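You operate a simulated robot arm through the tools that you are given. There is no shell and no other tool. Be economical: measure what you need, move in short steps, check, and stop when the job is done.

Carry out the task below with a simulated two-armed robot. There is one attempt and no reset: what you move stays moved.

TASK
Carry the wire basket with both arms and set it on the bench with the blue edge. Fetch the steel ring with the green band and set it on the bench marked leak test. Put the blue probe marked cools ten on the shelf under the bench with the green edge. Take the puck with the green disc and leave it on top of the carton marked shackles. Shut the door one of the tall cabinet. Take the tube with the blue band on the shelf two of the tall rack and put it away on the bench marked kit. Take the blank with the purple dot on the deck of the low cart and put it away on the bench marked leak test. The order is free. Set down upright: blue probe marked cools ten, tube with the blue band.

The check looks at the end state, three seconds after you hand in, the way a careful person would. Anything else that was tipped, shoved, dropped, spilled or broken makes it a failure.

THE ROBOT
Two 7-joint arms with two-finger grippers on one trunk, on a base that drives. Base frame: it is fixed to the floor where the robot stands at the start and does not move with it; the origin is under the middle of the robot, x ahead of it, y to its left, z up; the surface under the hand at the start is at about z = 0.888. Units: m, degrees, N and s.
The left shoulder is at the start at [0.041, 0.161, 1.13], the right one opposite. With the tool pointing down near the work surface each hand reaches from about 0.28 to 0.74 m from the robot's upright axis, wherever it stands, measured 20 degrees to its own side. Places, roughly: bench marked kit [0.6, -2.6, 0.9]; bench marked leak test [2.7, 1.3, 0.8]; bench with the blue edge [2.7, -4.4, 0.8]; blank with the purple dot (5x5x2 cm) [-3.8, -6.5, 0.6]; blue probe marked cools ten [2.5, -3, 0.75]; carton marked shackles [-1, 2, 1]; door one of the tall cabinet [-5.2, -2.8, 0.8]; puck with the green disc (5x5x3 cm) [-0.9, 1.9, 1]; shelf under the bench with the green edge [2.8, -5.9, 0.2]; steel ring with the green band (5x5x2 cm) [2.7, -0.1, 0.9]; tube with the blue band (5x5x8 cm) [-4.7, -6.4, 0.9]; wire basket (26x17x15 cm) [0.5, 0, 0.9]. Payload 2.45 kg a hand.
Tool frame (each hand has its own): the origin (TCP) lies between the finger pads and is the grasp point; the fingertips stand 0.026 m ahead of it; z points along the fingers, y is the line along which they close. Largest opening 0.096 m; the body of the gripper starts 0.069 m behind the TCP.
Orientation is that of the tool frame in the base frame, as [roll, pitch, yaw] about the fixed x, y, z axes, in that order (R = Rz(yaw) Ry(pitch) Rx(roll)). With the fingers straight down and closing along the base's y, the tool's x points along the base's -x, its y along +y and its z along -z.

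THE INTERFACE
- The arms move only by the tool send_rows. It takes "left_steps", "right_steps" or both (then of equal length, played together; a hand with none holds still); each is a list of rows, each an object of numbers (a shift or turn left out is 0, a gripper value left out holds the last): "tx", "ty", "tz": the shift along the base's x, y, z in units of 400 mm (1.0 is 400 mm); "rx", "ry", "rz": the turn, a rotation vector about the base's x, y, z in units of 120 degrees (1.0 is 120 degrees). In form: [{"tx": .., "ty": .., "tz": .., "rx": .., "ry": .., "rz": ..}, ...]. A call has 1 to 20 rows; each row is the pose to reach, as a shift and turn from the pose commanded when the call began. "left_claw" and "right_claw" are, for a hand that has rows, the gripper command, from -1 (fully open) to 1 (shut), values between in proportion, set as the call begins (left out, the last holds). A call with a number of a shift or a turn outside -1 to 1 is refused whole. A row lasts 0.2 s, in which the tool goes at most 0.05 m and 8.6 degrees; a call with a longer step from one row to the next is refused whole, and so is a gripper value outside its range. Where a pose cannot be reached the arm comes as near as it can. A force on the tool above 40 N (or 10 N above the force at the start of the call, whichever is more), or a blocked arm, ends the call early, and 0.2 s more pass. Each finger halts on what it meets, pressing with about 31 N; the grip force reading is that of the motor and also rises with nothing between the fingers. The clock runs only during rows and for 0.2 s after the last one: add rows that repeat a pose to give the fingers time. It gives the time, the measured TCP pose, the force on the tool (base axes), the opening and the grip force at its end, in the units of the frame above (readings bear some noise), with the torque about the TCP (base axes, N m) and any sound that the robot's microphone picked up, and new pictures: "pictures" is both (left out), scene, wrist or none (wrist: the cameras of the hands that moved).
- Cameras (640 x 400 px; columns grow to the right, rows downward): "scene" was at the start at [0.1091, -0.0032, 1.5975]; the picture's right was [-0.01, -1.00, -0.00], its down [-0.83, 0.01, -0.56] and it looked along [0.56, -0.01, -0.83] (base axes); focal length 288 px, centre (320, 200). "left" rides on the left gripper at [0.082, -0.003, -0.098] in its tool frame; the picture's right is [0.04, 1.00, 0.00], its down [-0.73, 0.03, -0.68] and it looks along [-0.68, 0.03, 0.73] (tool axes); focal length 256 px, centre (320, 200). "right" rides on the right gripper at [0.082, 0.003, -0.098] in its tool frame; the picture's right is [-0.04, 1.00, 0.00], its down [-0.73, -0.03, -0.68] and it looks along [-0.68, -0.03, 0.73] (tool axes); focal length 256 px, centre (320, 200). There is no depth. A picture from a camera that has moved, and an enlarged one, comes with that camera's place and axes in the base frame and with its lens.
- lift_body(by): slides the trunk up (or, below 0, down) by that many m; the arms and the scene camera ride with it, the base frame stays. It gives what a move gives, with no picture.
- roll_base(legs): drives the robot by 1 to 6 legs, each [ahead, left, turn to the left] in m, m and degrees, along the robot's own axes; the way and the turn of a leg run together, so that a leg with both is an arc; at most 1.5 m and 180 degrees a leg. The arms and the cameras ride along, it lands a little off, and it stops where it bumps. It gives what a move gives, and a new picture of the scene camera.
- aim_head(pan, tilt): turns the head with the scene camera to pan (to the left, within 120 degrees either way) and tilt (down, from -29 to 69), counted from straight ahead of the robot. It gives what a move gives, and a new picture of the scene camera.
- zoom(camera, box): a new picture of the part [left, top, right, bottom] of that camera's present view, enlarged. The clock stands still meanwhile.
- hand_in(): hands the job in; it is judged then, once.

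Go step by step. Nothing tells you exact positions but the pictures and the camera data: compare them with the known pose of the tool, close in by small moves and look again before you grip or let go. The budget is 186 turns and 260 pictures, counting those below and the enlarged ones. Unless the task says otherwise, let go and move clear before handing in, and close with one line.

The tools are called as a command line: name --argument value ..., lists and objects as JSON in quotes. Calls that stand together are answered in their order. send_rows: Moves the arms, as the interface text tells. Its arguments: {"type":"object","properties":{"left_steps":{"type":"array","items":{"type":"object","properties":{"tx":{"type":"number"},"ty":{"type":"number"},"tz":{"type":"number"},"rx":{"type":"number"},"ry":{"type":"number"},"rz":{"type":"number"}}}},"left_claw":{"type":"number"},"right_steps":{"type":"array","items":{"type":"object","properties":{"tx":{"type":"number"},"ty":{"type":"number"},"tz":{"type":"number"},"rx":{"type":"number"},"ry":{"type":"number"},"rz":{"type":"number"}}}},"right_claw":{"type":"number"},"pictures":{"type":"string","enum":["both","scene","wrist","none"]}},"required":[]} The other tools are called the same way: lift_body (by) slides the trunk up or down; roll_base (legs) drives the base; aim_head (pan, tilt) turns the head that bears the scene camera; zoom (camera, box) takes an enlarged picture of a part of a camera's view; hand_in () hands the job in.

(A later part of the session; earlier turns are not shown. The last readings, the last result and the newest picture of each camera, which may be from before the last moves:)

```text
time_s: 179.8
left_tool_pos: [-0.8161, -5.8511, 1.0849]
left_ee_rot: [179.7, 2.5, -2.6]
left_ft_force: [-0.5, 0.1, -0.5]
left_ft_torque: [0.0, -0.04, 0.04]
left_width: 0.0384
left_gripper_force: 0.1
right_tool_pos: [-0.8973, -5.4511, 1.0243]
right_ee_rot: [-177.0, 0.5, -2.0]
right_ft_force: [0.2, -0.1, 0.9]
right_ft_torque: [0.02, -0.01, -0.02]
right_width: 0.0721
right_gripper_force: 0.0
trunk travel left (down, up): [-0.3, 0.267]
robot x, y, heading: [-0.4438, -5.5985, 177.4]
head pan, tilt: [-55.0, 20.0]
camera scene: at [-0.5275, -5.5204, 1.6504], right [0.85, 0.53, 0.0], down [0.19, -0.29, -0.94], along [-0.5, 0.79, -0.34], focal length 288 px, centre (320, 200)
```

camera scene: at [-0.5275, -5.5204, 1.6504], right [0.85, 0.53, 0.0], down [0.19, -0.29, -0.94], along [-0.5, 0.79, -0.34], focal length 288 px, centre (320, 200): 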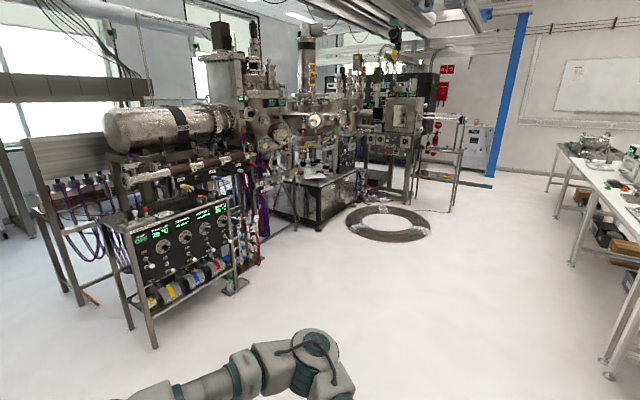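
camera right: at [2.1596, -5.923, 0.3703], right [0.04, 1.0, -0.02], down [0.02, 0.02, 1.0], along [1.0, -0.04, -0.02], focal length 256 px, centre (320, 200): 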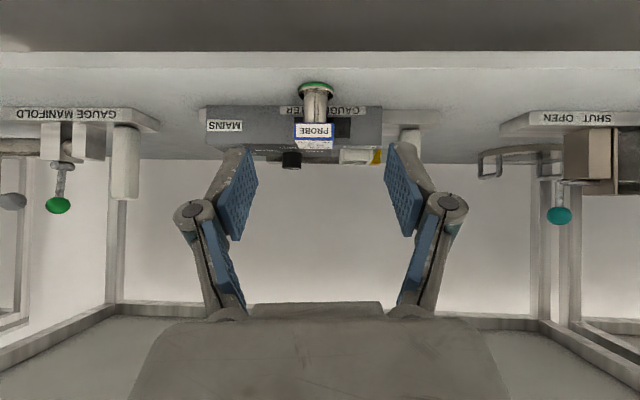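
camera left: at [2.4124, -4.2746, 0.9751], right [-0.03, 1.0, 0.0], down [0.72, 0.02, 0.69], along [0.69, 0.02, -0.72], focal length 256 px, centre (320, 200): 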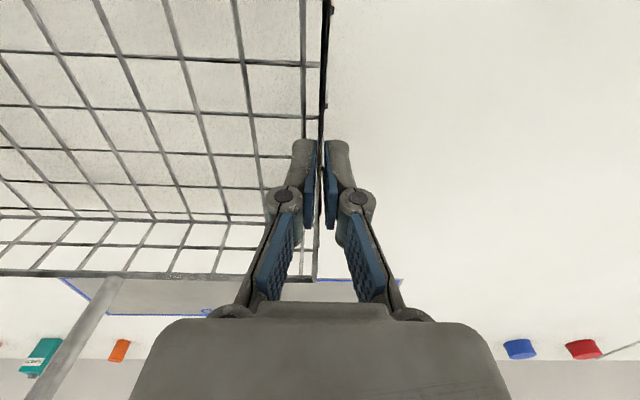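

The yellow line is at y≈-6.15 and the gas panel front at y≈-4.8, so a corridor around y≈-5.5 leads west. I drive to x≈-3 and look again.

roll_base --legs '[[0, 0, 2.0], [1.3, 0, 0], [1.2, 0, 0]]'

aim_head --pan 45 --tilt 25

aim_head --pan 0 --tilt 20

```text
time_s: 192.2
left_tool_pos: [-3.2744, -5.8505, 1.084]
left_ee_rot: [179.7, 2.6, 0.0]
left_ft_force: [0.7, 0.9, -0.1]
left_ft_torque: [0.03, -0.03, -0.04]
left_width: 0.0383
left_gripper_force: 0.2
right_tool_pos: [-3.3723, -5.4532, 1.0244]
right_ee_rot: [-177.0, 0.4, 0.6]
right_ft_force: [-0.9, 0.1, -0.1]
right_ft_torque: [-0.02, 0.0, 0.02]
right_width: 0.072
right_gripper_force: 0.1
trunk travel left (down, up): [-0.3, 0.267]
robot x, y, heading: [-2.9153, -5.5793, 179.6]
head pan, tilt: [-55.0, 20.0]
camera scene: at [-3.0011, -5.5062, 1.6504], right [0.82, 0.57, 0.0], down [0.2, -0.28, -0.94], along [-0.54, 0.77, -0.34], focal length 288 px, centre (320, 200)
```

scene: 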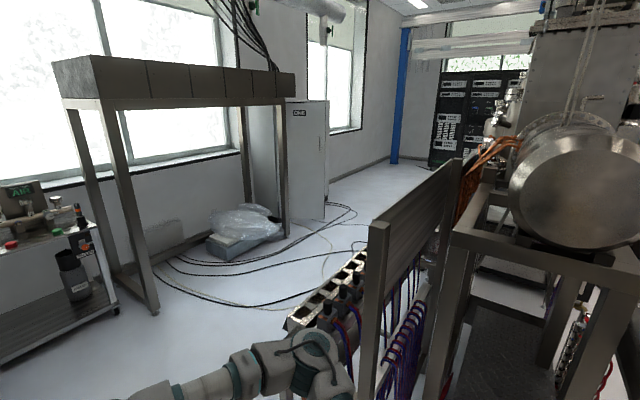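

```text
time_s: 194.0
left_tool_pos: [-3.2711, -5.8501, 1.0855]
left_ee_rot: [179.7, 2.6, 0.1]
left_ft_force: [0.4, -0.4, -0.2]
left_ft_torque: [-0.02, 0.03, -0.02]
left_width: 0.0385
left_gripper_force: 0.1
right_tool_pos: [-3.3697, -5.4537, 1.0262]
right_ee_rot: [-176.9, 0.6, 0.7]
right_ft_force: [-0.9, 0.0, 0.5]
right_ft_torque: [-0.02, 0.01, -0.01]
right_width: 0.0721
right_gripper_force: 0.0
trunk travel left (down, up): [-0.3, 0.267]
robot x, y, heading: [-2.9161, -5.5853, 179.8]
head pan, tilt: [45.0, 25.0]
camera scene: at [-3.0134, -5.6478, 1.6421], right [-0.7, 0.71, 0.0], down [0.3, 0.3, -0.9], along [-0.64, -0.64, -0.43], focal length 288 px, centre (320, 200)
```

scene: 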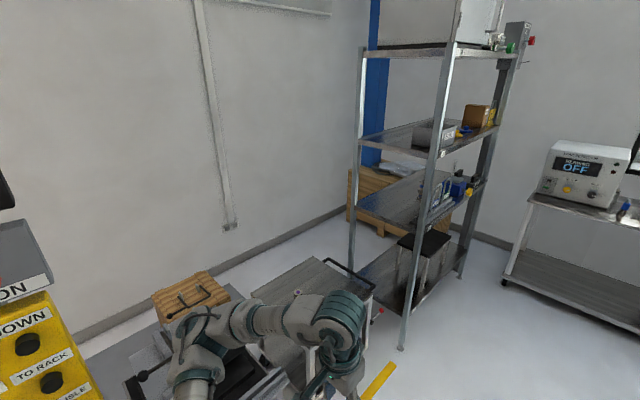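

```text
time_s: 195.1
left_tool_pos: [-3.2704, -5.8499, 1.0859]
left_ee_rot: [179.7, 2.7, 0.1]
left_ft_force: [-0.6, 1.0, 0.0]
left_ft_torque: [-0.01, 0.05, 0.02]
left_width: 0.0383
left_gripper_force: 0.1
right_tool_pos: [-3.371, -5.4521, 1.0251]
right_ee_rot: [-176.9, 0.6, 0.6]
right_ft_force: [0.3, -0.6, -0.3]
right_ft_torque: [-0.02, -0.01, 0.01]
right_width: 0.0719
right_gripper_force: 0.0
trunk travel left (down, up): [-0.3, 0.267]
robot x, y, heading: [-2.9158, -5.5816, 180.0]
head pan, tilt: [0.0, 20.0]
camera scene: at [-3.0411, -5.5826, 1.6501], right [0.0, 1.0, 0.0], down [0.35, 0.0, -0.94], along [-0.94, 0.0, -0.35], focal length 288 px, centre (320, 200)
```

scene: 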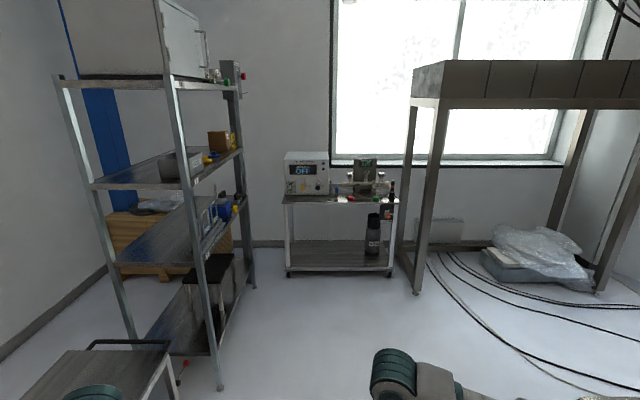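

The rack and cart lie to my left; the tall cabinet with door "ONE" is to the right behind the gantry. I look at the cabinet more closely.

aim_head --pan -50 --tilt 12

zoom --camera "scene" --box '[180, 60, 420, 240]'

```text
time_s: 196.3
left_tool_pos: [-3.2712, -5.851, 1.0856]
left_ee_rot: [179.6, 2.7, 0.0]
left_ft_force: [-0.1, -0.5, -0.2]
left_ft_torque: [0.01, -0.02, 0.0]
left_width: 0.0382
left_gripper_force: 0.0
right_tool_pos: [-3.3708, -5.4538, 1.026]
right_ee_rot: [-176.9, 0.6, 0.6]
right_ft_force: [-0.4, 0.1, 0.5]
right_ft_torque: [0.02, 0.04, -0.03]
right_width: 0.0721
right_gripper_force: 0.0
trunk travel left (down, up): [-0.3, 0.267]
robot x, y, heading: [-2.9112, -5.5816, 179.5]
head pan, tilt: [-50.0, 12.0]
camera scene: at [-3.0078, -5.5112, 1.6634], right [0.77, 0.64, 0.0], down [0.14, -0.16, -0.98], along [-0.63, 0.75, -0.21], focal length 288 px, centre (320, 200)
```

scene: 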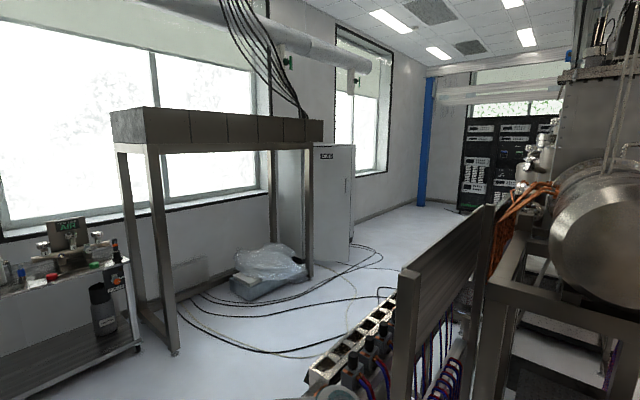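

```text
2.22 times, centred on (300, 150) of scene
camera zoom: at [-3.0078, -5.5112, 1.6634], right [0.77, 0.64, 0.0], down [0.14, -0.16, -0.98], along [-0.63, 0.75, -0.21], focal length 639 px, centre (364, 311)
```

zoom: 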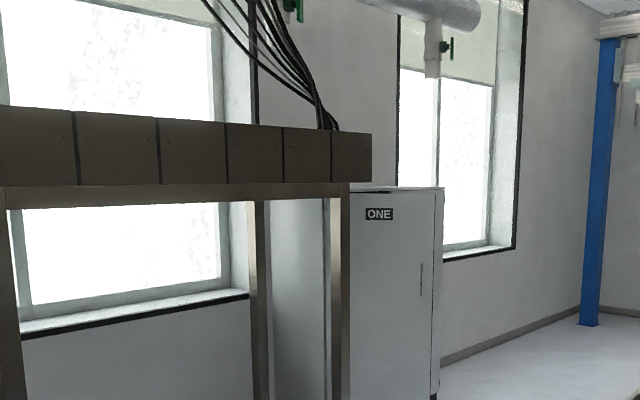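

I'll drive a bit further west, then look north along the aisle between the gantry and the hose stand.

roll_base --legs '[[1.2, 0.0, 0]]'

aim_head --pan -85 --tilt 28

```text
time_s: 202.4
left_tool_pos: [-4.4758, -5.868, 1.0864]
left_ee_rot: [179.5, 2.6, 1.6]
left_ft_force: [0.0, -0.7, 0.3]
left_ft_torque: [0.01, 0.01, -0.01]
left_width: 0.0385
left_gripper_force: 0.1
right_tool_pos: [-4.5847, -5.475, 1.0253]
right_ee_rot: [-177.1, 0.6, 2.2]
right_ft_force: [0.4, 1.2, -0.5]
right_ft_torque: [0.01, -0.01, 0.02]
right_width: 0.0719
right_gripper_force: 0.0
trunk travel left (down, up): [-0.3, 0.267]
robot x, y, heading: [-4.1272, -5.5903, -178.8]
head pan, tilt: [-50.0, 12.0]
camera scene: at [-4.225, -5.5124, 1.6625], right [0.75, 0.66, 0.0], down [0.14, -0.16, -0.98], along [-0.65, 0.73, -0.22], focal length 288 px, centre (320, 200)
```

scene: 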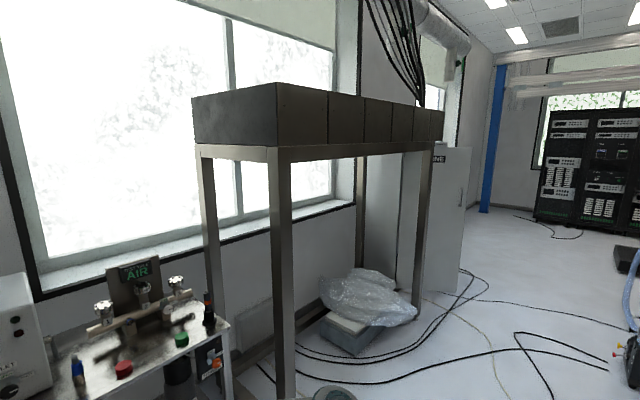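

```text
time_s: 203.4
left_tool_pos: [-4.4767, -5.8691, 1.0851]
left_ee_rot: [179.6, 2.5, 1.3]
left_ft_force: [-0.7, 0.8, -0.9]
left_ft_torque: [0.0, 0.0, 0.02]
left_width: 0.0387
left_gripper_force: 0.1
right_tool_pos: [-4.5858, -5.4772, 1.0249]
right_ee_rot: [-177.0, 0.5, 2.2]
right_ft_force: [0.2, -0.4, -0.5]
right_ft_torque: [-0.02, -0.01, 0.0]
right_width: 0.0718
right_gripper_force: 0.1
trunk travel left (down, up): [-0.3, 0.267]
robot x, y, heading: [-4.1265, -5.5964, -178.4]
head pan, tilt: [-85.0, 28.0]
camera scene: at [-4.1892, -5.4849, 1.6353], right [0.99, 0.11, 0.02], down [0.07, -0.48, -0.88], along [-0.09, 0.87, -0.48], focal length 288 px, centre (320, 200)
```

scene: 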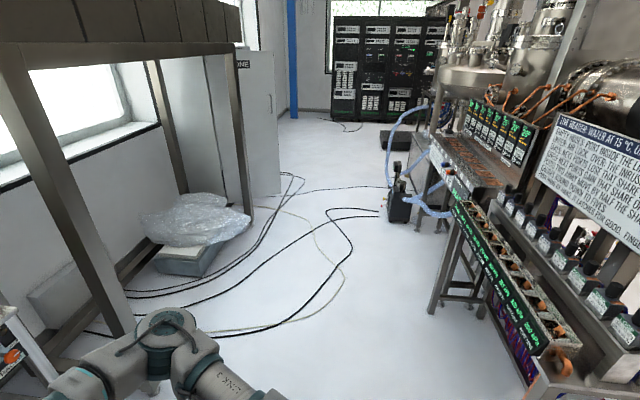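

Door ONE stands open, hinged at the cabinet's south edge, its outer face toward me and its free edge near (-4.98, -2.45). I strafe north between the gantry and the hose stand, crossing the thin floor cables carefully.

roll_base --legs '[[0, 0, -1.6], [0, -1.1, 0]]'

roll_base --legs '[[0, -1.1, 0]]'

aim_head --pan -40 --tilt 30

```text
time_s: 209.4
left_tool_pos: [-4.4772, -4.79, 1.0828]
left_ee_rot: [-179.4, 3.0, 1.1]
left_ft_force: [0.2, 0.5, -0.2]
left_ft_torque: [0.0, -0.01, -0.01]
left_width: 0.0387
left_gripper_force: 0.0
right_tool_pos: [-4.5819, -4.3929, 1.0303]
right_ee_rot: [-176.1, 0.9, 1.7]
right_ft_force: [-0.7, 0.2, -0.3]
right_ft_torque: [0.01, 0.0, -0.01]
right_width: 0.0718
right_gripper_force: 0.1
trunk travel left (down, up): [-0.3, 0.267]
robot x, y, heading: [-4.1329, -4.4976, -179.2]
head pan, tilt: [-85.0, 28.0]
camera scene: at [-4.1725, -4.424, 1.6385], right [0.99, 0.1, 0.0], down [0.05, -0.46, -0.89], along [-0.09, 0.88, -0.46], focal length 288 px, centre (320, 200)
```

scene: 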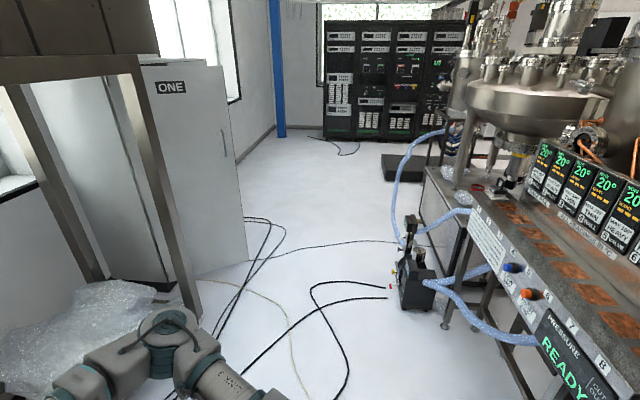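

```text
time_s: 215.1
left_tool_pos: [-4.4934, -3.6721, 1.0877]
left_ee_rot: [180.0, 3.1, 1.8]
left_ft_force: [-0.3, -0.8, 0.0]
left_ft_torque: [-0.05, -0.02, 0.0]
left_width: 0.0385
left_gripper_force: 0.1
right_tool_pos: [-4.606, -3.2797, 1.0303]
right_ee_rot: [-176.5, 0.9, 2.3]
right_ft_force: [0.2, -0.5, 0.4]
right_ft_torque: [-0.03, -0.01, -0.01]
right_width: 0.0721
right_gripper_force: 0.0
trunk travel left (down, up): [-0.3, 0.267]
robot x, y, heading: [-4.1552, -3.3853, -178.6]
head pan, tilt: [-85.0, 28.0]
camera scene: at [-4.1968, -3.3017, 1.6378], right [0.99, 0.11, 0.0], down [0.06, -0.46, -0.88], along [-0.1, 0.88, -0.47], focal length 288 px, centre (320, 200)
```

scene: 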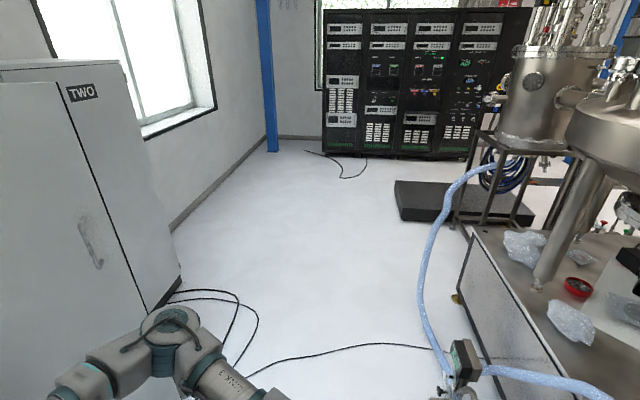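

```text
time_s: 216.2
left_tool_pos: [-4.491, -3.6687, 1.0895]
left_ee_rot: [179.9, 3.3, 1.8]
left_ft_force: [1.1, 0.4, -0.4]
left_ft_torque: [0.02, 0.01, 0.0]
left_width: 0.0383
left_gripper_force: 0.0
right_tool_pos: [-4.6019, -3.2757, 1.0307]
right_ee_rot: [-176.8, 1.2, 2.4]
right_ft_force: [-0.1, 0.0, -0.4]
right_ft_torque: [0.03, 0.01, 0.04]
right_width: 0.0719
right_gripper_force: 0.0
trunk travel left (down, up): [-0.3, 0.267]
robot x, y, heading: [-4.1525, -3.3872, -178.7]
head pan, tilt: [-40.0, 30.0]
camera scene: at [-4.2574, -3.3319, 1.6342], right [0.62, 0.78, 0.0], down [0.39, -0.31, -0.86], along [-0.68, 0.54, -0.5], focal length 288 px, centre (320, 200)
```

scene: 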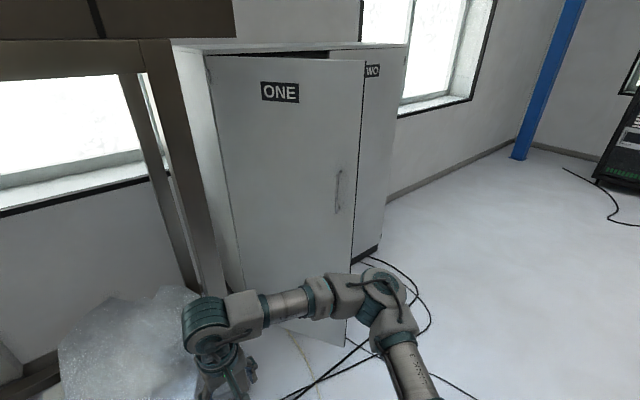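

Cabinet doors ONE (open about 50°) and TWO (shut) are clear. Hinge ≈(-5.4,-2.93), free edge ≈(-4.97,-2.58). I move closer and will push door ONE below its handle with the closed right hand.

roll_base --legs '[[0.28, -0.38, -1.3]]'

send_rows --right_steps '[{"tz": -0.08}, {"tz": -0.16}, {"tz": -0.24}, {"tz": -0.28}]' --right_claw 1 --pictures "scene"

```text
time_s: 219.0
left_tool_pos: [-4.7806, -3.2935, 1.0872]
left_ee_rot: [-179.8, 3.3, 0.6]
left_ft_force: [-0.1, -0.2, 0.2]
left_ft_torque: [0.02, 0.03, 0.0]
left_width: 0.0383
left_gripper_force: 0.0
right_tool_pos: [-4.8838, -2.8989, 1.0327]
right_ee_rot: [-176.4, 1.1, 1.2]
right_ft_force: [0.5, -0.8, -0.5]
right_ft_torque: [0.01, 0.02, 0.0]
right_width: 0.0719
right_gripper_force: 0.0
trunk travel left (down, up): [-0.3, 0.267]
robot x, y, heading: [-4.4364, -3.0115, -180.0]
head pan, tilt: [-40.0, 30.0]
camera scene: at [-4.5393, -2.9619, 1.6345], right [0.64, 0.77, 0.01], down [0.39, -0.32, -0.87], along [-0.66, 0.56, -0.5], focal length 288 px, centre (320, 200)
```

scene: 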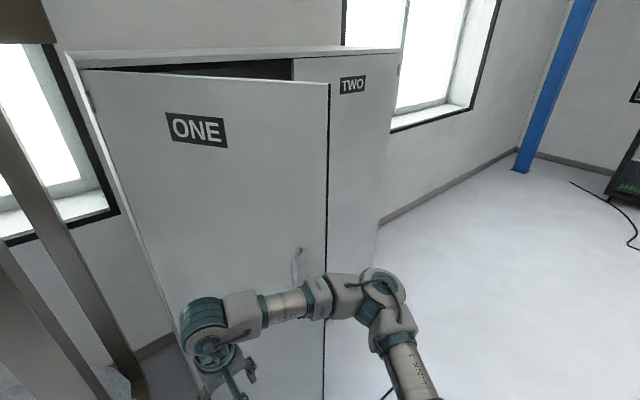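

```text
time_s: 220.0
left_tool_pos: [-4.7777, -3.2965, 1.0882]
left_ee_rot: [-179.7, 3.4, 0.8]
left_ft_force: [0.3, -0.2, 0.2]
left_ft_torque: [0.08, -0.02, -0.01]
left_width: 0.0383
left_gripper_force: 0.1
right_tool_pos: [-4.8803, -2.9002, 0.9212]
right_ee_rot: [-176.3, 1.4, 1.3]
right_ft_force: [-0.5, -0.5, 0.8]
right_ft_torque: [0.07, 0.0, 0.01]
right_width: 0.0
right_gripper_force: 28.6
trunk travel left (down, up): [-0.3, 0.267]
robot x, y, heading: [-4.4403, -3.0162, -179.5]
head pan, tilt: [-40.0, 30.0]
camera scene: at [-4.5402, -2.9657, 1.6345], right [0.64, 0.77, 0.01], down [0.39, -0.31, -0.87], along [-0.66, 0.56, -0.5], focal length 288 px, centre (320, 200)
```

scene: 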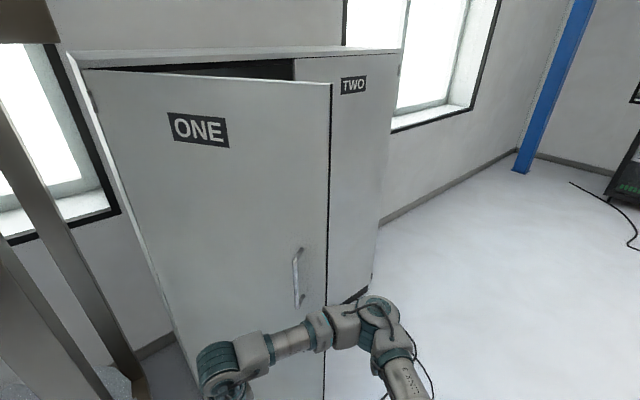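

Refined: hinge ≈(-5.53,-2.91), door about 60° open. I extend the closed hand ahead, bring it to the door by the base, and then swing the door shut by driving.

send_rows --right_steps '[{"tx": -0.1}, {"tx": -0.2}, {"tx": -0.3}, {"tx": -0.4}, {"tx": -0.4}]' --pictures "none"

roll_base --legs '[[0.1, -0.16, 0]]'

```text
time_s: 221.2
left_tool_pos: [-4.7757, -3.2882, 1.0908]
left_ee_rot: [179.8, 3.4, 0.6]
left_ft_force: [0.6, 0.4, 0.3]
left_ft_torque: [-0.03, -0.02, 0.0]
left_width: 0.0384
left_gripper_force: 0.1
right_tool_pos: [-5.0397, -2.8906, 0.9221]
right_ee_rot: [-176.7, 1.4, 1.2]
right_ft_force: [-0.4, 0.3, -0.5]
right_ft_torque: [0.01, 0.01, 0.01]
right_width: 0.0
right_gripper_force: 28.3
trunk travel left (down, up): [-0.3, 0.267]
robot x, y, heading: [-4.438, -3.0091, -179.8]
head pan, tilt: [-40.0, 30.0]
```

```text
time_s: 222.7
left_tool_pos: [-4.8765, -3.1479, 1.0862]
left_ee_rot: [-179.4, 3.4, 0.7]
left_ft_force: [0.8, -0.7, -0.1]
left_ft_torque: [0.08, 0.04, 0.01]
left_width: 0.0383
left_gripper_force: 0.0
right_tool_pos: [-5.1375, -2.7489, 0.9217]
right_ee_rot: [-176.1, 1.4, 1.2]
right_ft_force: [-0.6, -0.9, 0.3]
right_ft_torque: [0.09, -0.04, 0.02]
right_width: 0.0
right_gripper_force: 28.6
trunk travel left (down, up): [-0.3, 0.267]
robot x, y, heading: [-4.5355, -2.8559, -180.1]
head pan, tilt: [-40.0, 30.0]
camera scene: at [-4.6388, -2.8301, 1.6349], right [0.64, 0.77, 0.02], down [0.39, -0.3, -0.87], along [-0.66, 0.56, -0.49], focal length 288 px, centre (320, 200)
```

scene: 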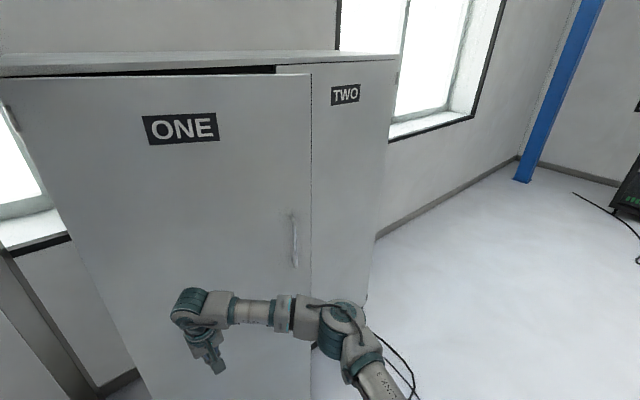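

The hand is just short of the door. I tuck the left hand inward, away from the gantry leg, then drive so the right hand sweeps the door.

send_rows --left_steps '[{"ty": 0.08, "tz": 0.05}, {"ty": 0.16, "tz": 0.1}, {"ty": 0.24, "tz": 0.15}, {"ty": 0.32, "tz": 0.2}, {"ty": 0.38, "tz": 0.2}]' --pictures "none"

roll_base --legs '[[0.07, -0.12, 0], [0.09, -0.07, 0]]'

```text
time_s: 223.9
left_tool_pos: [-4.8724, -2.9533, 1.1743]
left_ee_rot: [178.6, 3.6, 0.7]
left_ft_force: [0.5, 0.2, 0.0]
left_ft_torque: [-0.1, 0.04, -0.01]
left_width: 0.0381
left_gripper_force: 0.1
right_tool_pos: [-5.1356, -2.7136, 0.9207]
right_ee_rot: [-177.8, 1.5, 1.0]
right_ft_force: [-1.0, 1.0, 0.0]
right_ft_torque: [-0.1, -0.01, 0.0]
right_width: 0.0
right_gripper_force: 28.3
trunk travel left (down, up): [-0.3, 0.267]
robot x, y, heading: [-4.5297, -2.8517, -179.7]
head pan, tilt: [-40.0, 30.0]
```

```text
time_s: 226.6
left_tool_pos: [-5.0112, -2.7338, 1.1842]
left_ee_rot: [176.1, 5.4, 0.5]
left_ft_force: [2.3, 2.2, 0.2]
left_ft_torque: [-0.16, 0.15, -0.01]
left_width: 0.0386
left_gripper_force: 0.1
right_tool_pos: [-5.2808, -2.5008, 0.9309]
right_ee_rot: [-179.6, 3.1, 0.8]
right_ft_force: [-0.4, 5.8, -0.7]
right_ft_torque: [-0.46, -0.05, 0.02]
right_width: 0.0001
right_gripper_force: 28.4
trunk travel left (down, up): [-0.3, 0.267]
robot x, y, heading: [-4.6989, -2.6729, 179.8]
head pan, tilt: [-40.0, 30.0]
stopped in leg 2: the robot was blocked; the commanded pose is now the measured one
camera scene: at [-4.7928, -2.5703, 1.6333], right [0.64, 0.77, -0.02], down [0.38, -0.35, -0.86], along [-0.66, 0.54, -0.51], focal length 288 px, centre (320, 200)
```

scene: 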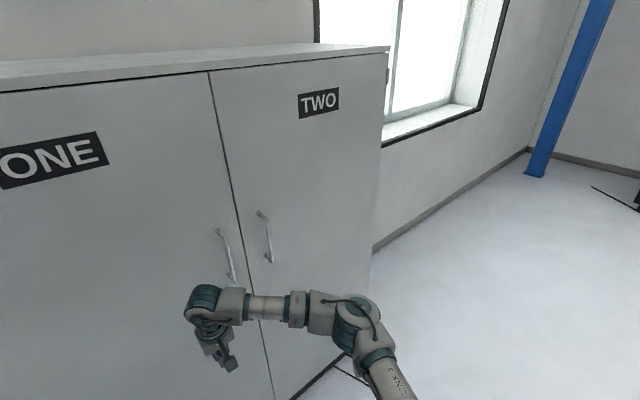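

Door ONE now looks flush with TWO. I zoom in to check the seam.

zoom --camera "scene" --box '[0, 30, 320, 230]'

```text
2.00 times, centred on (160, 130) of scene
camera zoom: at [-4.7928, -2.5703, 1.6333], right [0.64, 0.77, -0.02], down [0.38, -0.35, -0.86], along [-0.66, 0.54, -0.51], focal length 575 px, centre (640, 340)
```

zoom: 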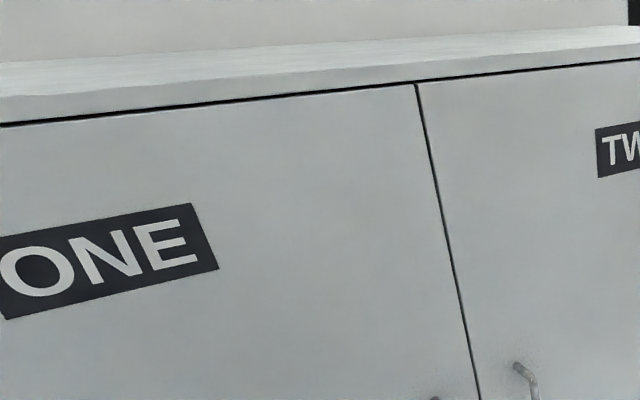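

Door one is shut flush. I back straight off and return south toward the rack.

roll_base --legs '[[-0.35, 0, 0]]'

send_rows --right_steps '[{"tx": 0.1, "tz": 0.06}, {"tx": 0.2, "tz": 0.14}, {"tx": 0.3, "tz": 0.22}, {"tx": 0.4, "tz": 0.3}]' --left_steps '[{"ty": -0.09}, {"ty": -0.18}, {"ty": -0.26}, {"ty": -0.34}]' --right_claw -0.5 --left_claw -0.5 --pictures "scene"

```text
time_s: 228.8
left_tool_pos: [-4.6669, -2.8475, 1.1742]
left_ee_rot: [-179.2, 5.1, 1.5]
left_ft_force: [-0.1, -1.1, 0.8]
left_ft_torque: [0.07, -0.04, 0.01]
left_width: 0.0385
left_gripper_force: 0.1
right_tool_pos: [-4.936, -2.5997, 0.9426]
right_ee_rot: [-175.1, 3.1, 1.9]
right_ft_force: [1.1, -1.6, 1.2]
right_ft_torque: [0.15, 0.05, 0.02]
right_width: 0.0
right_gripper_force: 28.0
trunk travel left (down, up): [-0.3, 0.267]
robot x, y, heading: [-4.353, -2.6898, -179.8]
head pan, tilt: [-40.0, 30.0]
camera scene: at [-4.4514, -2.6542, 1.6349], right [0.64, 0.77, 0.01], down [0.38, -0.31, -0.87], along [-0.66, 0.56, -0.49], focal length 288 px, centre (320, 200)
```

scene: 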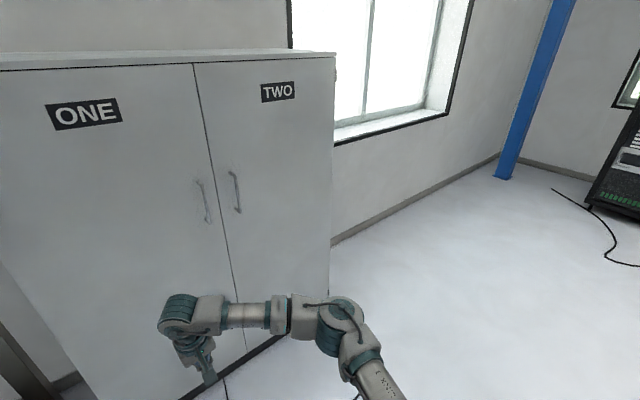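

```text
refused: row 2 steps farther than a row can; nothing moved
```

Shut. I adjust the arms in smaller steps, then drive south and turn to face the rack.

send_rows --right_steps '[{"tx": 0.08, "tz": 0.05}, {"tx": 0.16, "tz": 0.1}, {"tx": 0.24, "tz": 0.15}, {"tx": 0.32, "tz": 0.2}, {"tx": 0.4, "tz": 0.26}]' --left_steps '[{"ty": -0.08}, {"ty": -0.16}, {"ty": -0.24}, {"ty": -0.3}, {"ty": -0.34}]' --right_claw -0.5 --left_claw -0.5 --pictures "none"

roll_base --legs '[[-0.2, 0, 0], [0, 1.45, 0], [0, 1.4, 0], [0, 0, 90]]'

aim_head --pan 20 --tilt 35

aim_head --pan -25 --tilt 30

```text
time_s: 230.0
left_tool_pos: [-4.6663, -2.9815, 1.1725]
left_ee_rot: [-179.5, 5.1, 1.8]
left_ft_force: [-1.0, -0.3, -0.1]
left_ft_torque: [0.02, 0.06, 0.02]
left_width: 0.0721
left_gripper_force: 0.0
right_tool_pos: [-4.7759, -2.5974, 1.0481]
right_ee_rot: [-175.3, 3.1, 1.9]
right_ft_force: [0.1, 0.5, 0.6]
right_ft_torque: [0.02, -0.01, 0.0]
right_width: 0.0718
right_gripper_force: 0.1
trunk travel left (down, up): [-0.3, 0.267]
robot x, y, heading: [-4.3564, -2.6883, -179.8]
head pan, tilt: [-40.0, 30.0]
```

```text
time_s: 248.9
left_tool_pos: [-3.8611, -5.8473, 1.1747]
left_ee_rot: [-179.8, 4.9, 93.9]
left_ft_force: [-0.2, 0.5, -0.2]
left_ft_torque: [0.0, -0.01, -0.04]
left_width: 0.0721
left_gripper_force: 0.1
right_tool_pos: [-4.2378, -5.971, 1.0459]
right_ee_rot: [-175.7, 3.0, 94.1]
right_ft_force: [0.1, 0.1, 0.1]
right_ft_torque: [0.0, 0.0, 0.01]
right_width: 0.0722
right_gripper_force: 0.1
trunk travel left (down, up): [-0.3, 0.267]
robot x, y, heading: [-4.1555, -5.5415, -87.9]
head pan, tilt: [-40.0, 30.0]
camera scene: at [-4.2015, -5.6523, 1.6344], right [-0.79, 0.61, 0.0], down [0.3, 0.4, -0.87], along [-0.53, -0.69, -0.5], focal length 288 px, centre (320, 200)
```

scene: 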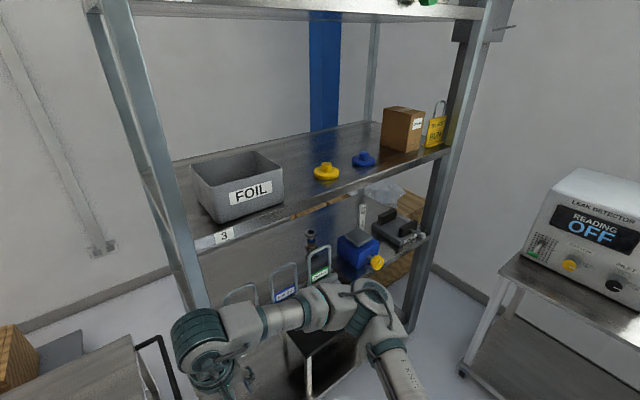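

```text
time_s: 250.2
left_tool_pos: [-3.8623, -5.8425, 1.1768]
left_ee_rot: [-179.9, 5.2, 93.9]
left_ft_force: [-0.5, -0.5, -0.4]
left_ft_torque: [-0.01, -0.01, -0.01]
left_width: 0.0724
left_gripper_force: 0.1
right_tool_pos: [-4.2409, -5.9675, 1.0478]
right_ee_rot: [-175.8, 3.2, 94.1]
right_ft_force: [-0.1, -0.1, -0.1]
right_ft_torque: [-0.02, -0.02, 0.0]
right_width: 0.0721
right_gripper_force: 0.1
trunk travel left (down, up): [-0.3, 0.267]
robot x, y, heading: [-4.1544, -5.5477, -87.8]
head pan, tilt: [20.0, 35.0]
camera scene: at [-4.1154, -5.662, 1.6263], right [-0.92, -0.38, 0.0], down [-0.22, 0.53, -0.82], along [0.31, -0.76, -0.58], focal length 288 px, centre (320, 200)
```

scene: 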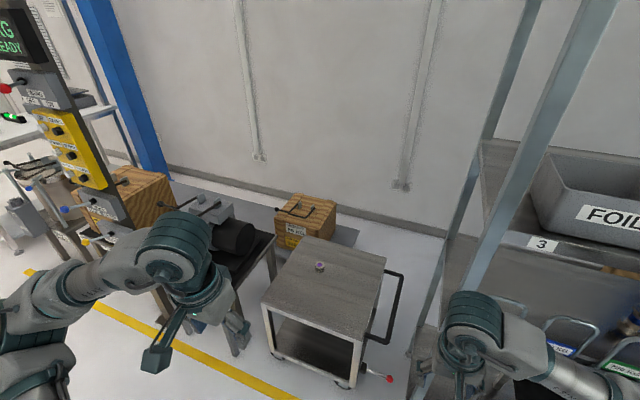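

```text
time_s: 251.3
left_tool_pos: [-3.8634, -5.8432, 1.1761]
left_ee_rot: [-179.9, 5.1, 93.8]
left_ft_force: [1.1, 0.1, 0.0]
left_ft_torque: [-0.03, 0.0, 0.03]
left_width: 0.0719
left_gripper_force: 0.0
right_tool_pos: [-4.2413, -5.9674, 1.0482]
right_ee_rot: [-175.8, 3.1, 94.2]
right_ft_force: [-0.1, -0.5, -0.5]
right_ft_torque: [-0.01, 0.05, -0.03]
right_width: 0.0723
right_gripper_force: 0.1
trunk travel left (down, up): [-0.3, 0.267]
robot x, y, heading: [-4.1517, -5.5446, -87.5]
head pan, tilt: [-25.0, 30.0]
camera scene: at [-4.1838, -5.6643, 1.6342], right [-0.92, 0.38, 0.0], down [0.19, 0.47, -0.86], along [-0.33, -0.8, -0.5], focal length 288 px, centre (320, 200)
```

scene: 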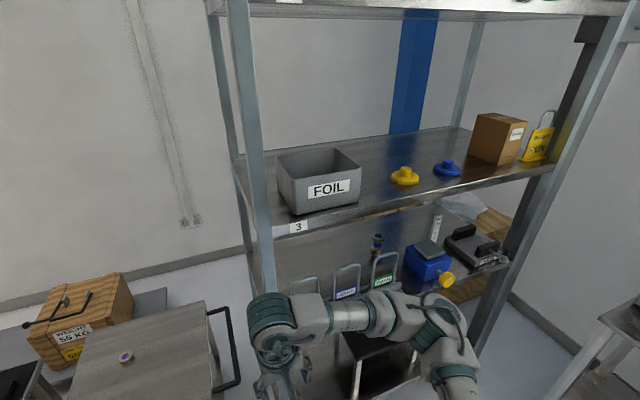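

The blank with the purple dot is on the low cart. Shelf two is below the one marked 3; I zoom there for the tube.

zoom --camera "scene" --box '[270, 190, 510, 310]'

```text
2.67 times, centred on (390, 250) of scene
camera zoom: at [-4.1838, -5.6643, 1.6342], right [-0.92, 0.38, 0.0], down [0.19, 0.47, -0.86], along [-0.33, -0.8, -0.5], focal length 767 px, centre (133, 67)
```

zoom: 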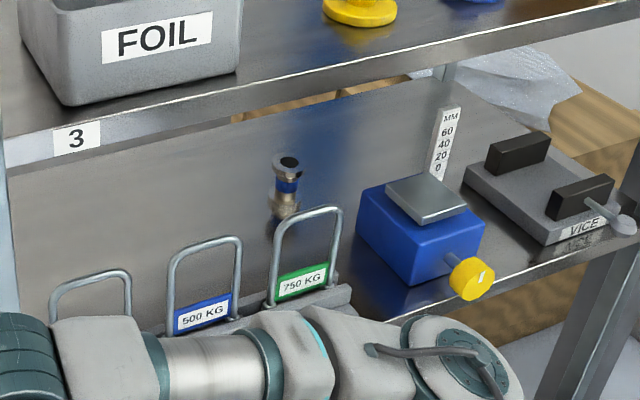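

The blue-banded tube stands at about (-4.735,-6.405) on shelf two (z≈0.865), behind the 750 KG hoop and beside the blue box. I shift the base right, tilt the right hand 45°, and look in with its camera.

roll_base --legs '[[0, -0.42, -2.5]]'

send_rows --right_steps '[{"rx": -0.0625, "tz": -0.01}, {"rx": -0.125, "tz": -0.02}, {"rx": -0.1875, "tz": -0.03}, {"rx": -0.25, "tz": -0.04}, {"rx": -0.3125, "tz": -0.05}, {"rx": -0.375, "tz": -0.06}, {"rx": -0.375, "tz": -0.06}]' --right_claw -1 --pictures "both"

```text
time_s: 253.9
left_tool_pos: [-4.2999, -5.865, 1.1754]
left_ee_rot: [-179.8, 5.3, 90.9]
left_ft_force: [0.5, -0.1, 0.5]
left_ft_torque: [-0.02, -0.01, -0.01]
left_width: 0.0724
left_gripper_force: 0.0
right_tool_pos: [-4.6843, -5.97, 1.047]
right_ee_rot: [-175.9, 3.3, 91.2]
right_ft_force: [0.6, -0.1, 0.3]
right_ft_torque: [0.02, 0.01, -0.01]
right_width: 0.0721
right_gripper_force: 0.1
trunk travel left (down, up): [-0.3, 0.267]
robot x, y, heading: [-4.5695, -5.5524, -90.6]
head pan, tilt: [-25.0, 30.0]
camera scene: at [-4.611, -5.67, 1.6342], right [-0.9, 0.43, 0.0], down [0.21, 0.45, -0.86], along [-0.37, -0.78, -0.5], focal length 288 px, centre (320, 200)
```

scene: 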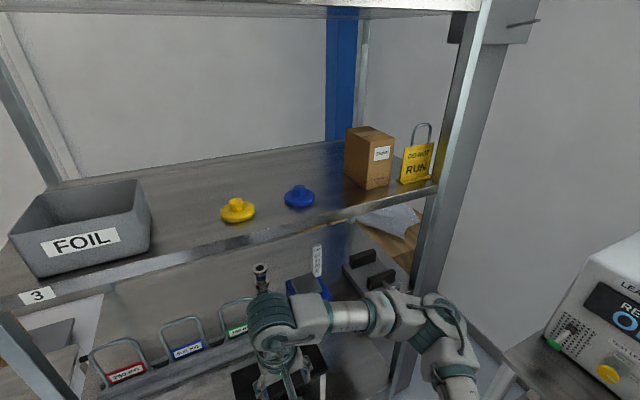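

```text
time_s: 255.5
left_tool_pos: [-4.2982, -5.8631, 1.1767]
left_ee_rot: [-179.9, 5.3, 90.9]
left_ft_force: [-0.6, 0.2, -0.6]
left_ft_torque: [-0.03, -0.02, 0.0]
left_width: 0.072
left_gripper_force: 0.1
right_tool_pos: [-4.6833, -5.9694, 1.0246]
right_ee_rot: [-174.6, 48.3, 91.8]
right_ft_force: [0.6, 0.1, 0.2]
right_ft_torque: [0.0, 0.01, 0.03]
right_width: 0.0961
right_gripper_force: 0.1
trunk travel left (down, up): [-0.3, 0.267]
robot x, y, heading: [-4.5739, -5.5554, -90.8]
head pan, tilt: [-25.0, 30.0]
camera scene: at [-4.6099, -5.6697, 1.6342], right [-0.9, 0.43, 0.0], down [0.21, 0.45, -0.86], along [-0.37, -0.78, -0.5], focal length 288 px, centre (320, 200)
camera right: at [-4.6746, -5.841, 1.0289], right [1.0, -0.07, -0.03], down [0.03, 0.02, 1.0], along [-0.07, -1.0, 0.02], focal length 256 px, centre (320, 200)
```

scene: 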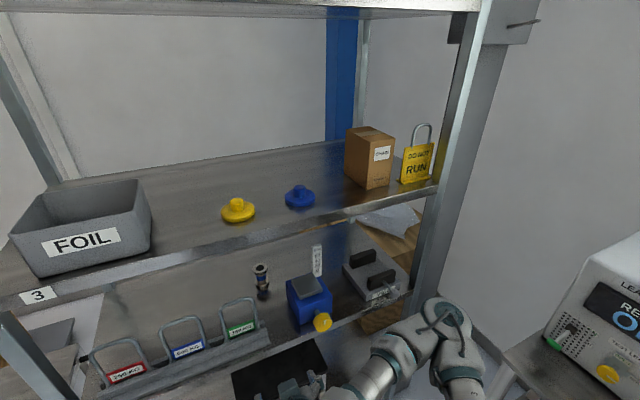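
right: 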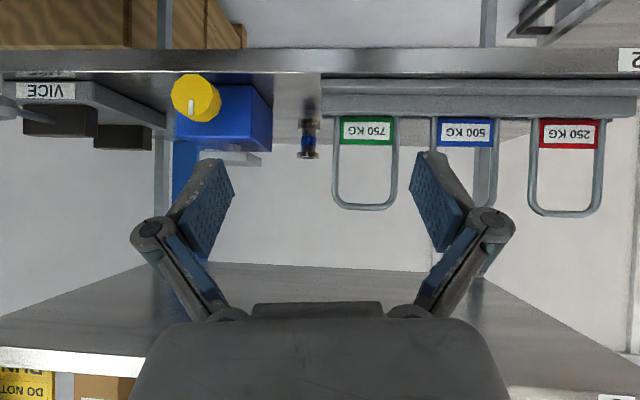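

The view shows a clear gap: blue box edge at x≈-4.778, hoop/rail edge at x≈-4.69, tube at x≈-4.738 with top at z≈0.948. I'll approach along the tilted tool axis above hoop and box; first line up outside and tuck the left hand clear of the rack post.

send_rows --right_steps '[{"tx": -0.035, "tz": 0.08}, {"tx": -0.07, "tz": 0.16}, {"tx": -0.105, "tz": 0.24}, {"tx": -0.14, "tz": 0.31}, {"tx": -0.14, "tz": 0.31}]' --left_steps '[{"tx": 0.1}, {"tx": 0.2}, {"tx": 0.3}, {"tx": 0.4}, {"tx": 0.5}]' --pictures "none"

roll_base --legs '[[0.2, 0, 0.8]]'

zoom --camera "right" --box '[0, 0, 640, 400]'

```text
time_s: 256.7
left_tool_pos: [-4.1166, -5.9015, 1.1642]
left_ee_rot: [-179.9, 5.3, 90.8]
left_ft_force: [1.2, 0.5, 0.1]
left_ft_torque: [0.04, -0.01, 0.02]
left_width: 0.072
left_gripper_force: 0.0
left hand out of reach, approached as far as the arm can: row 4, 5
right_tool_pos: [-4.7409, -5.9692, 1.147]
right_ee_rot: [-174.5, 48.3, 91.8]
right_ft_force: [0.1, 0.2, -0.7]
right_ft_torque: [-0.01, -0.03, -0.01]
right_width: 0.096
right_gripper_force: 0.2
trunk travel left (down, up): [-0.3, 0.267]
robot x, y, heading: [-4.5736, -5.5487, -90.3]
head pan, tilt: [-25.0, 30.0]
```

```text
time_s: 258.3
left_tool_pos: [-4.1114, -6.0884, 1.1655]
left_ee_rot: [-180.0, 5.3, 92.0]
left_ft_force: [-0.9, -1.1, -0.2]
left_ft_torque: [0.03, -0.01, -0.02]
left_width: 0.072
left_gripper_force: 0.1
right_tool_pos: [-4.7351, -6.1677, 1.1482]
right_ee_rot: [-174.6, 48.4, 92.9]
right_ft_force: [-1.0, 0.1, -0.9]
right_ft_torque: [0.0, -0.01, 0.0]
right_width: 0.0958
right_gripper_force: 0.0
trunk travel left (down, up): [-0.3, 0.267]
robot x, y, heading: [-4.576, -5.7511, -89.3]
head pan, tilt: [-25.0, 30.0]
camera scene: at [-4.6084, -5.8658, 1.6344], right [-0.91, 0.41, 0.0], down [0.21, 0.46, -0.87], along [-0.36, -0.79, -0.5], focal length 288 px, centre (320, 200)
```

scene: 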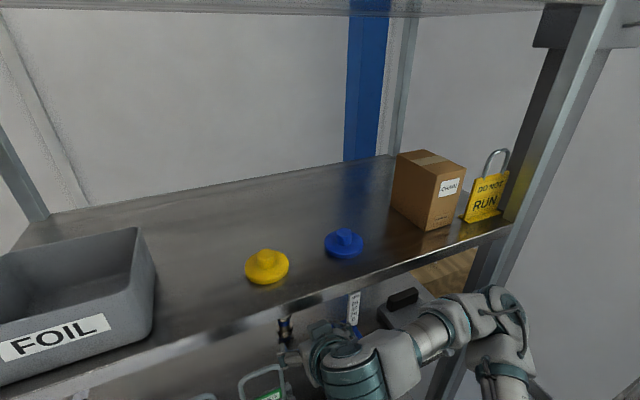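

```text
1.00 times, centred on (320, 200) of right (not enlarged: the box is as wide or as high as the picture)
camera zoom: at [-4.7269, -6.0407, 1.1528], right [1.0, -0.05, -0.03], down [0.03, 0.02, 1.0], along [-0.05, -1.0, 0.02], focal length 256 px, centre (320, 200)
```

zoom: 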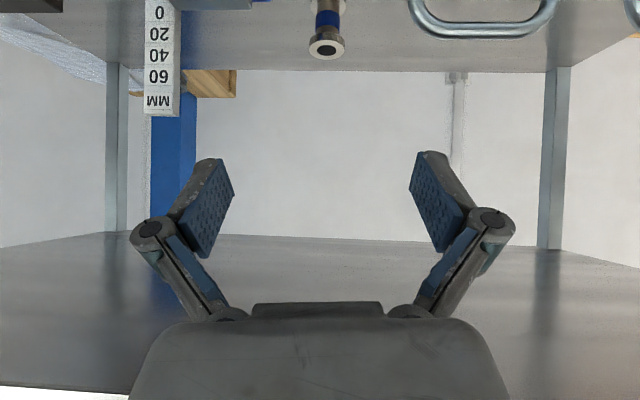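

The tube top centre is at about (-4.742,-6.402,0.948). I advance two-thirds along the axis and look.

send_rows --right_steps '[{"tx": -0.0025, "ty": -0.078, "tz": -0.07}, {"tx": -0.005, "ty": -0.156, "tz": -0.141}, {"tx": -0.0075, "ty": -0.234, "tz": -0.211}, {"tx": -0.01, "ty": -0.312, "tz": -0.281}, {"tx": -0.0125, "ty": -0.4, "tz": -0.36}, {"tx": -0.0125, "ty": -0.4, "tz": -0.36}]' --pictures "both"

```text
time_s: 259.7
left_tool_pos: [-4.1104, -6.0864, 1.1671]
left_ee_rot: [-179.9, 5.6, 92.0]
left_ft_force: [-1.1, 0.0, 0.4]
left_ft_torque: [-0.02, -0.01, -0.01]
left_width: 0.0722
left_gripper_force: 0.1
right_tool_pos: [-4.7358, -6.3254, 1.0069]
right_ee_rot: [-174.4, 48.5, 92.9]
right_ft_force: [0.4, -0.8, 0.1]
right_ft_torque: [0.0, -0.02, -0.02]
right_width: 0.0959
right_gripper_force: 0.1
trunk travel left (down, up): [-0.3, 0.267]
robot x, y, heading: [-4.5772, -5.7482, -89.2]
head pan, tilt: [-25.0, 30.0]
camera scene: at [-4.6069, -5.8668, 1.6344], right [-0.91, 0.41, 0.0], down [0.2, 0.46, -0.87], along [-0.36, -0.79, -0.5], focal length 288 px, centre (320, 200)
camera right: at [-4.7305, -6.1989, 1.0112], right [1.0, -0.05, -0.03], down [0.03, 0.02, 1.0], along [-0.05, -1.0, 0.03], focal length 256 px, centre (320, 200)
```

scene: 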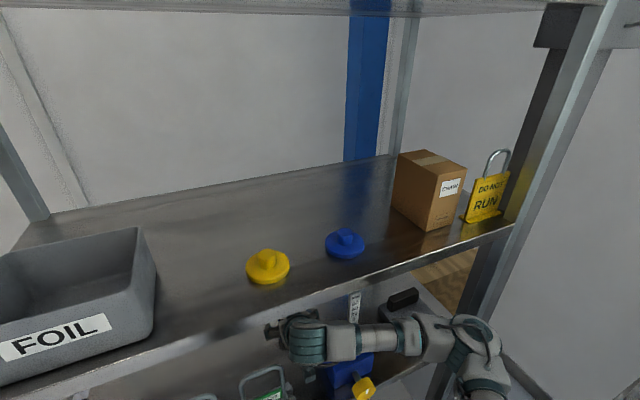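
right: 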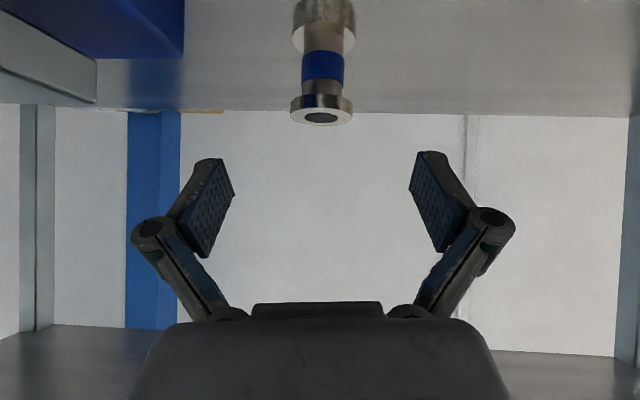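

Well centred on the tube and clear of box and hoop. I take the last 10 cm.

send_rows --right_steps '[{"tx": -0.005, "ty": -0.07, "tz": -0.06}, {"tx": -0.01, "ty": -0.13, "tz": -0.112}, {"tx": -0.014, "ty": -0.192, "tz": -0.165}, {"tx": -0.014, "ty": -0.192, "tz": -0.165}]' --pictures "wrist"

```text
time_s: 260.7
left_tool_pos: [-4.1105, -6.0872, 1.1665]
left_ee_rot: [-179.9, 5.5, 92.0]
left_ft_force: [0.3, -0.2, 0.6]
left_ft_torque: [0.0, -0.02, -0.03]
left_width: 0.072
left_gripper_force: 0.1
right_tool_pos: [-4.7439, -6.4022, 0.9391]
right_ee_rot: [-174.6, 48.5, 92.9]
right_ft_force: [0.0, -0.9, 0.1]
right_ft_torque: [0.01, 0.0, 0.0]
right_width: 0.0961
right_gripper_force: 0.0
trunk travel left (down, up): [-0.3, 0.267]
robot x, y, heading: [-4.5756, -5.7482, -90.0]
head pan, tilt: [-25.0, 30.0]
camera right: at [-4.738, -6.2759, 0.9429], right [1.0, -0.05, -0.03], down [0.03, 0.02, 1.0], along [-0.05, -1.0, 0.03], focal length 256 px, centre (320, 200)
```

right: 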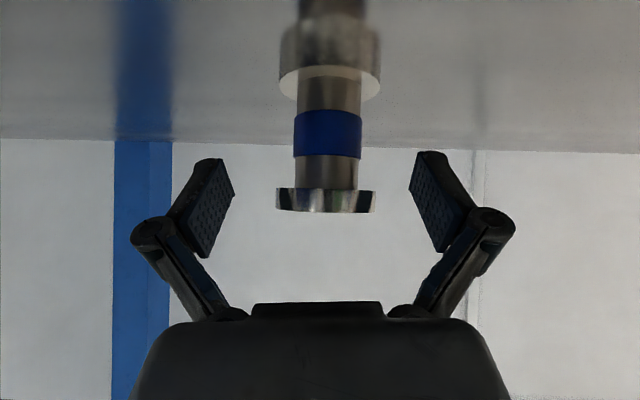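

The flange sits between the pads. I close.

send_rows --right_steps '[{}, {}, {}, {}]' --right_claw 1 --pictures "wrist"

```text
time_s: 261.7
left_tool_pos: [-4.1109, -6.0875, 1.1665]
left_ee_rot: [-179.9, 5.5, 92.0]
left_ft_force: [-0.5, 0.2, -0.2]
left_ft_torque: [0.03, -0.03, 0.01]
left_width: 0.0719
left_gripper_force: 0.0
right_tool_pos: [-4.7437, -6.4042, 0.938]
right_ee_rot: [-174.6, 48.4, 93.0]
right_ft_force: [0.2, -1.7, 1.4]
right_ft_torque: [0.0, -0.01, 0.0]
right_width: 0.0471
right_gripper_force: 31.3
trunk travel left (down, up): [-0.3, 0.267]
robot x, y, heading: [-4.5789, -5.7492, -89.5]
head pan, tilt: [-25.0, 30.0]
camera right: at [-4.7379, -6.2761, 0.9431], right [1.0, -0.05, -0.03], down [0.03, 0.02, 1.0], along [-0.05, -1.0, 0.03], focal length 256 px, centre (320, 200)
```

right: 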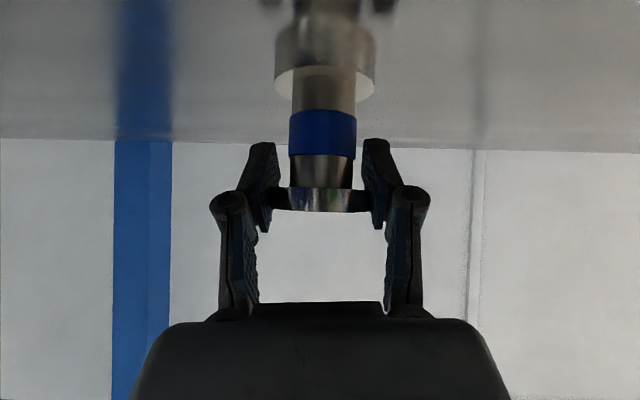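

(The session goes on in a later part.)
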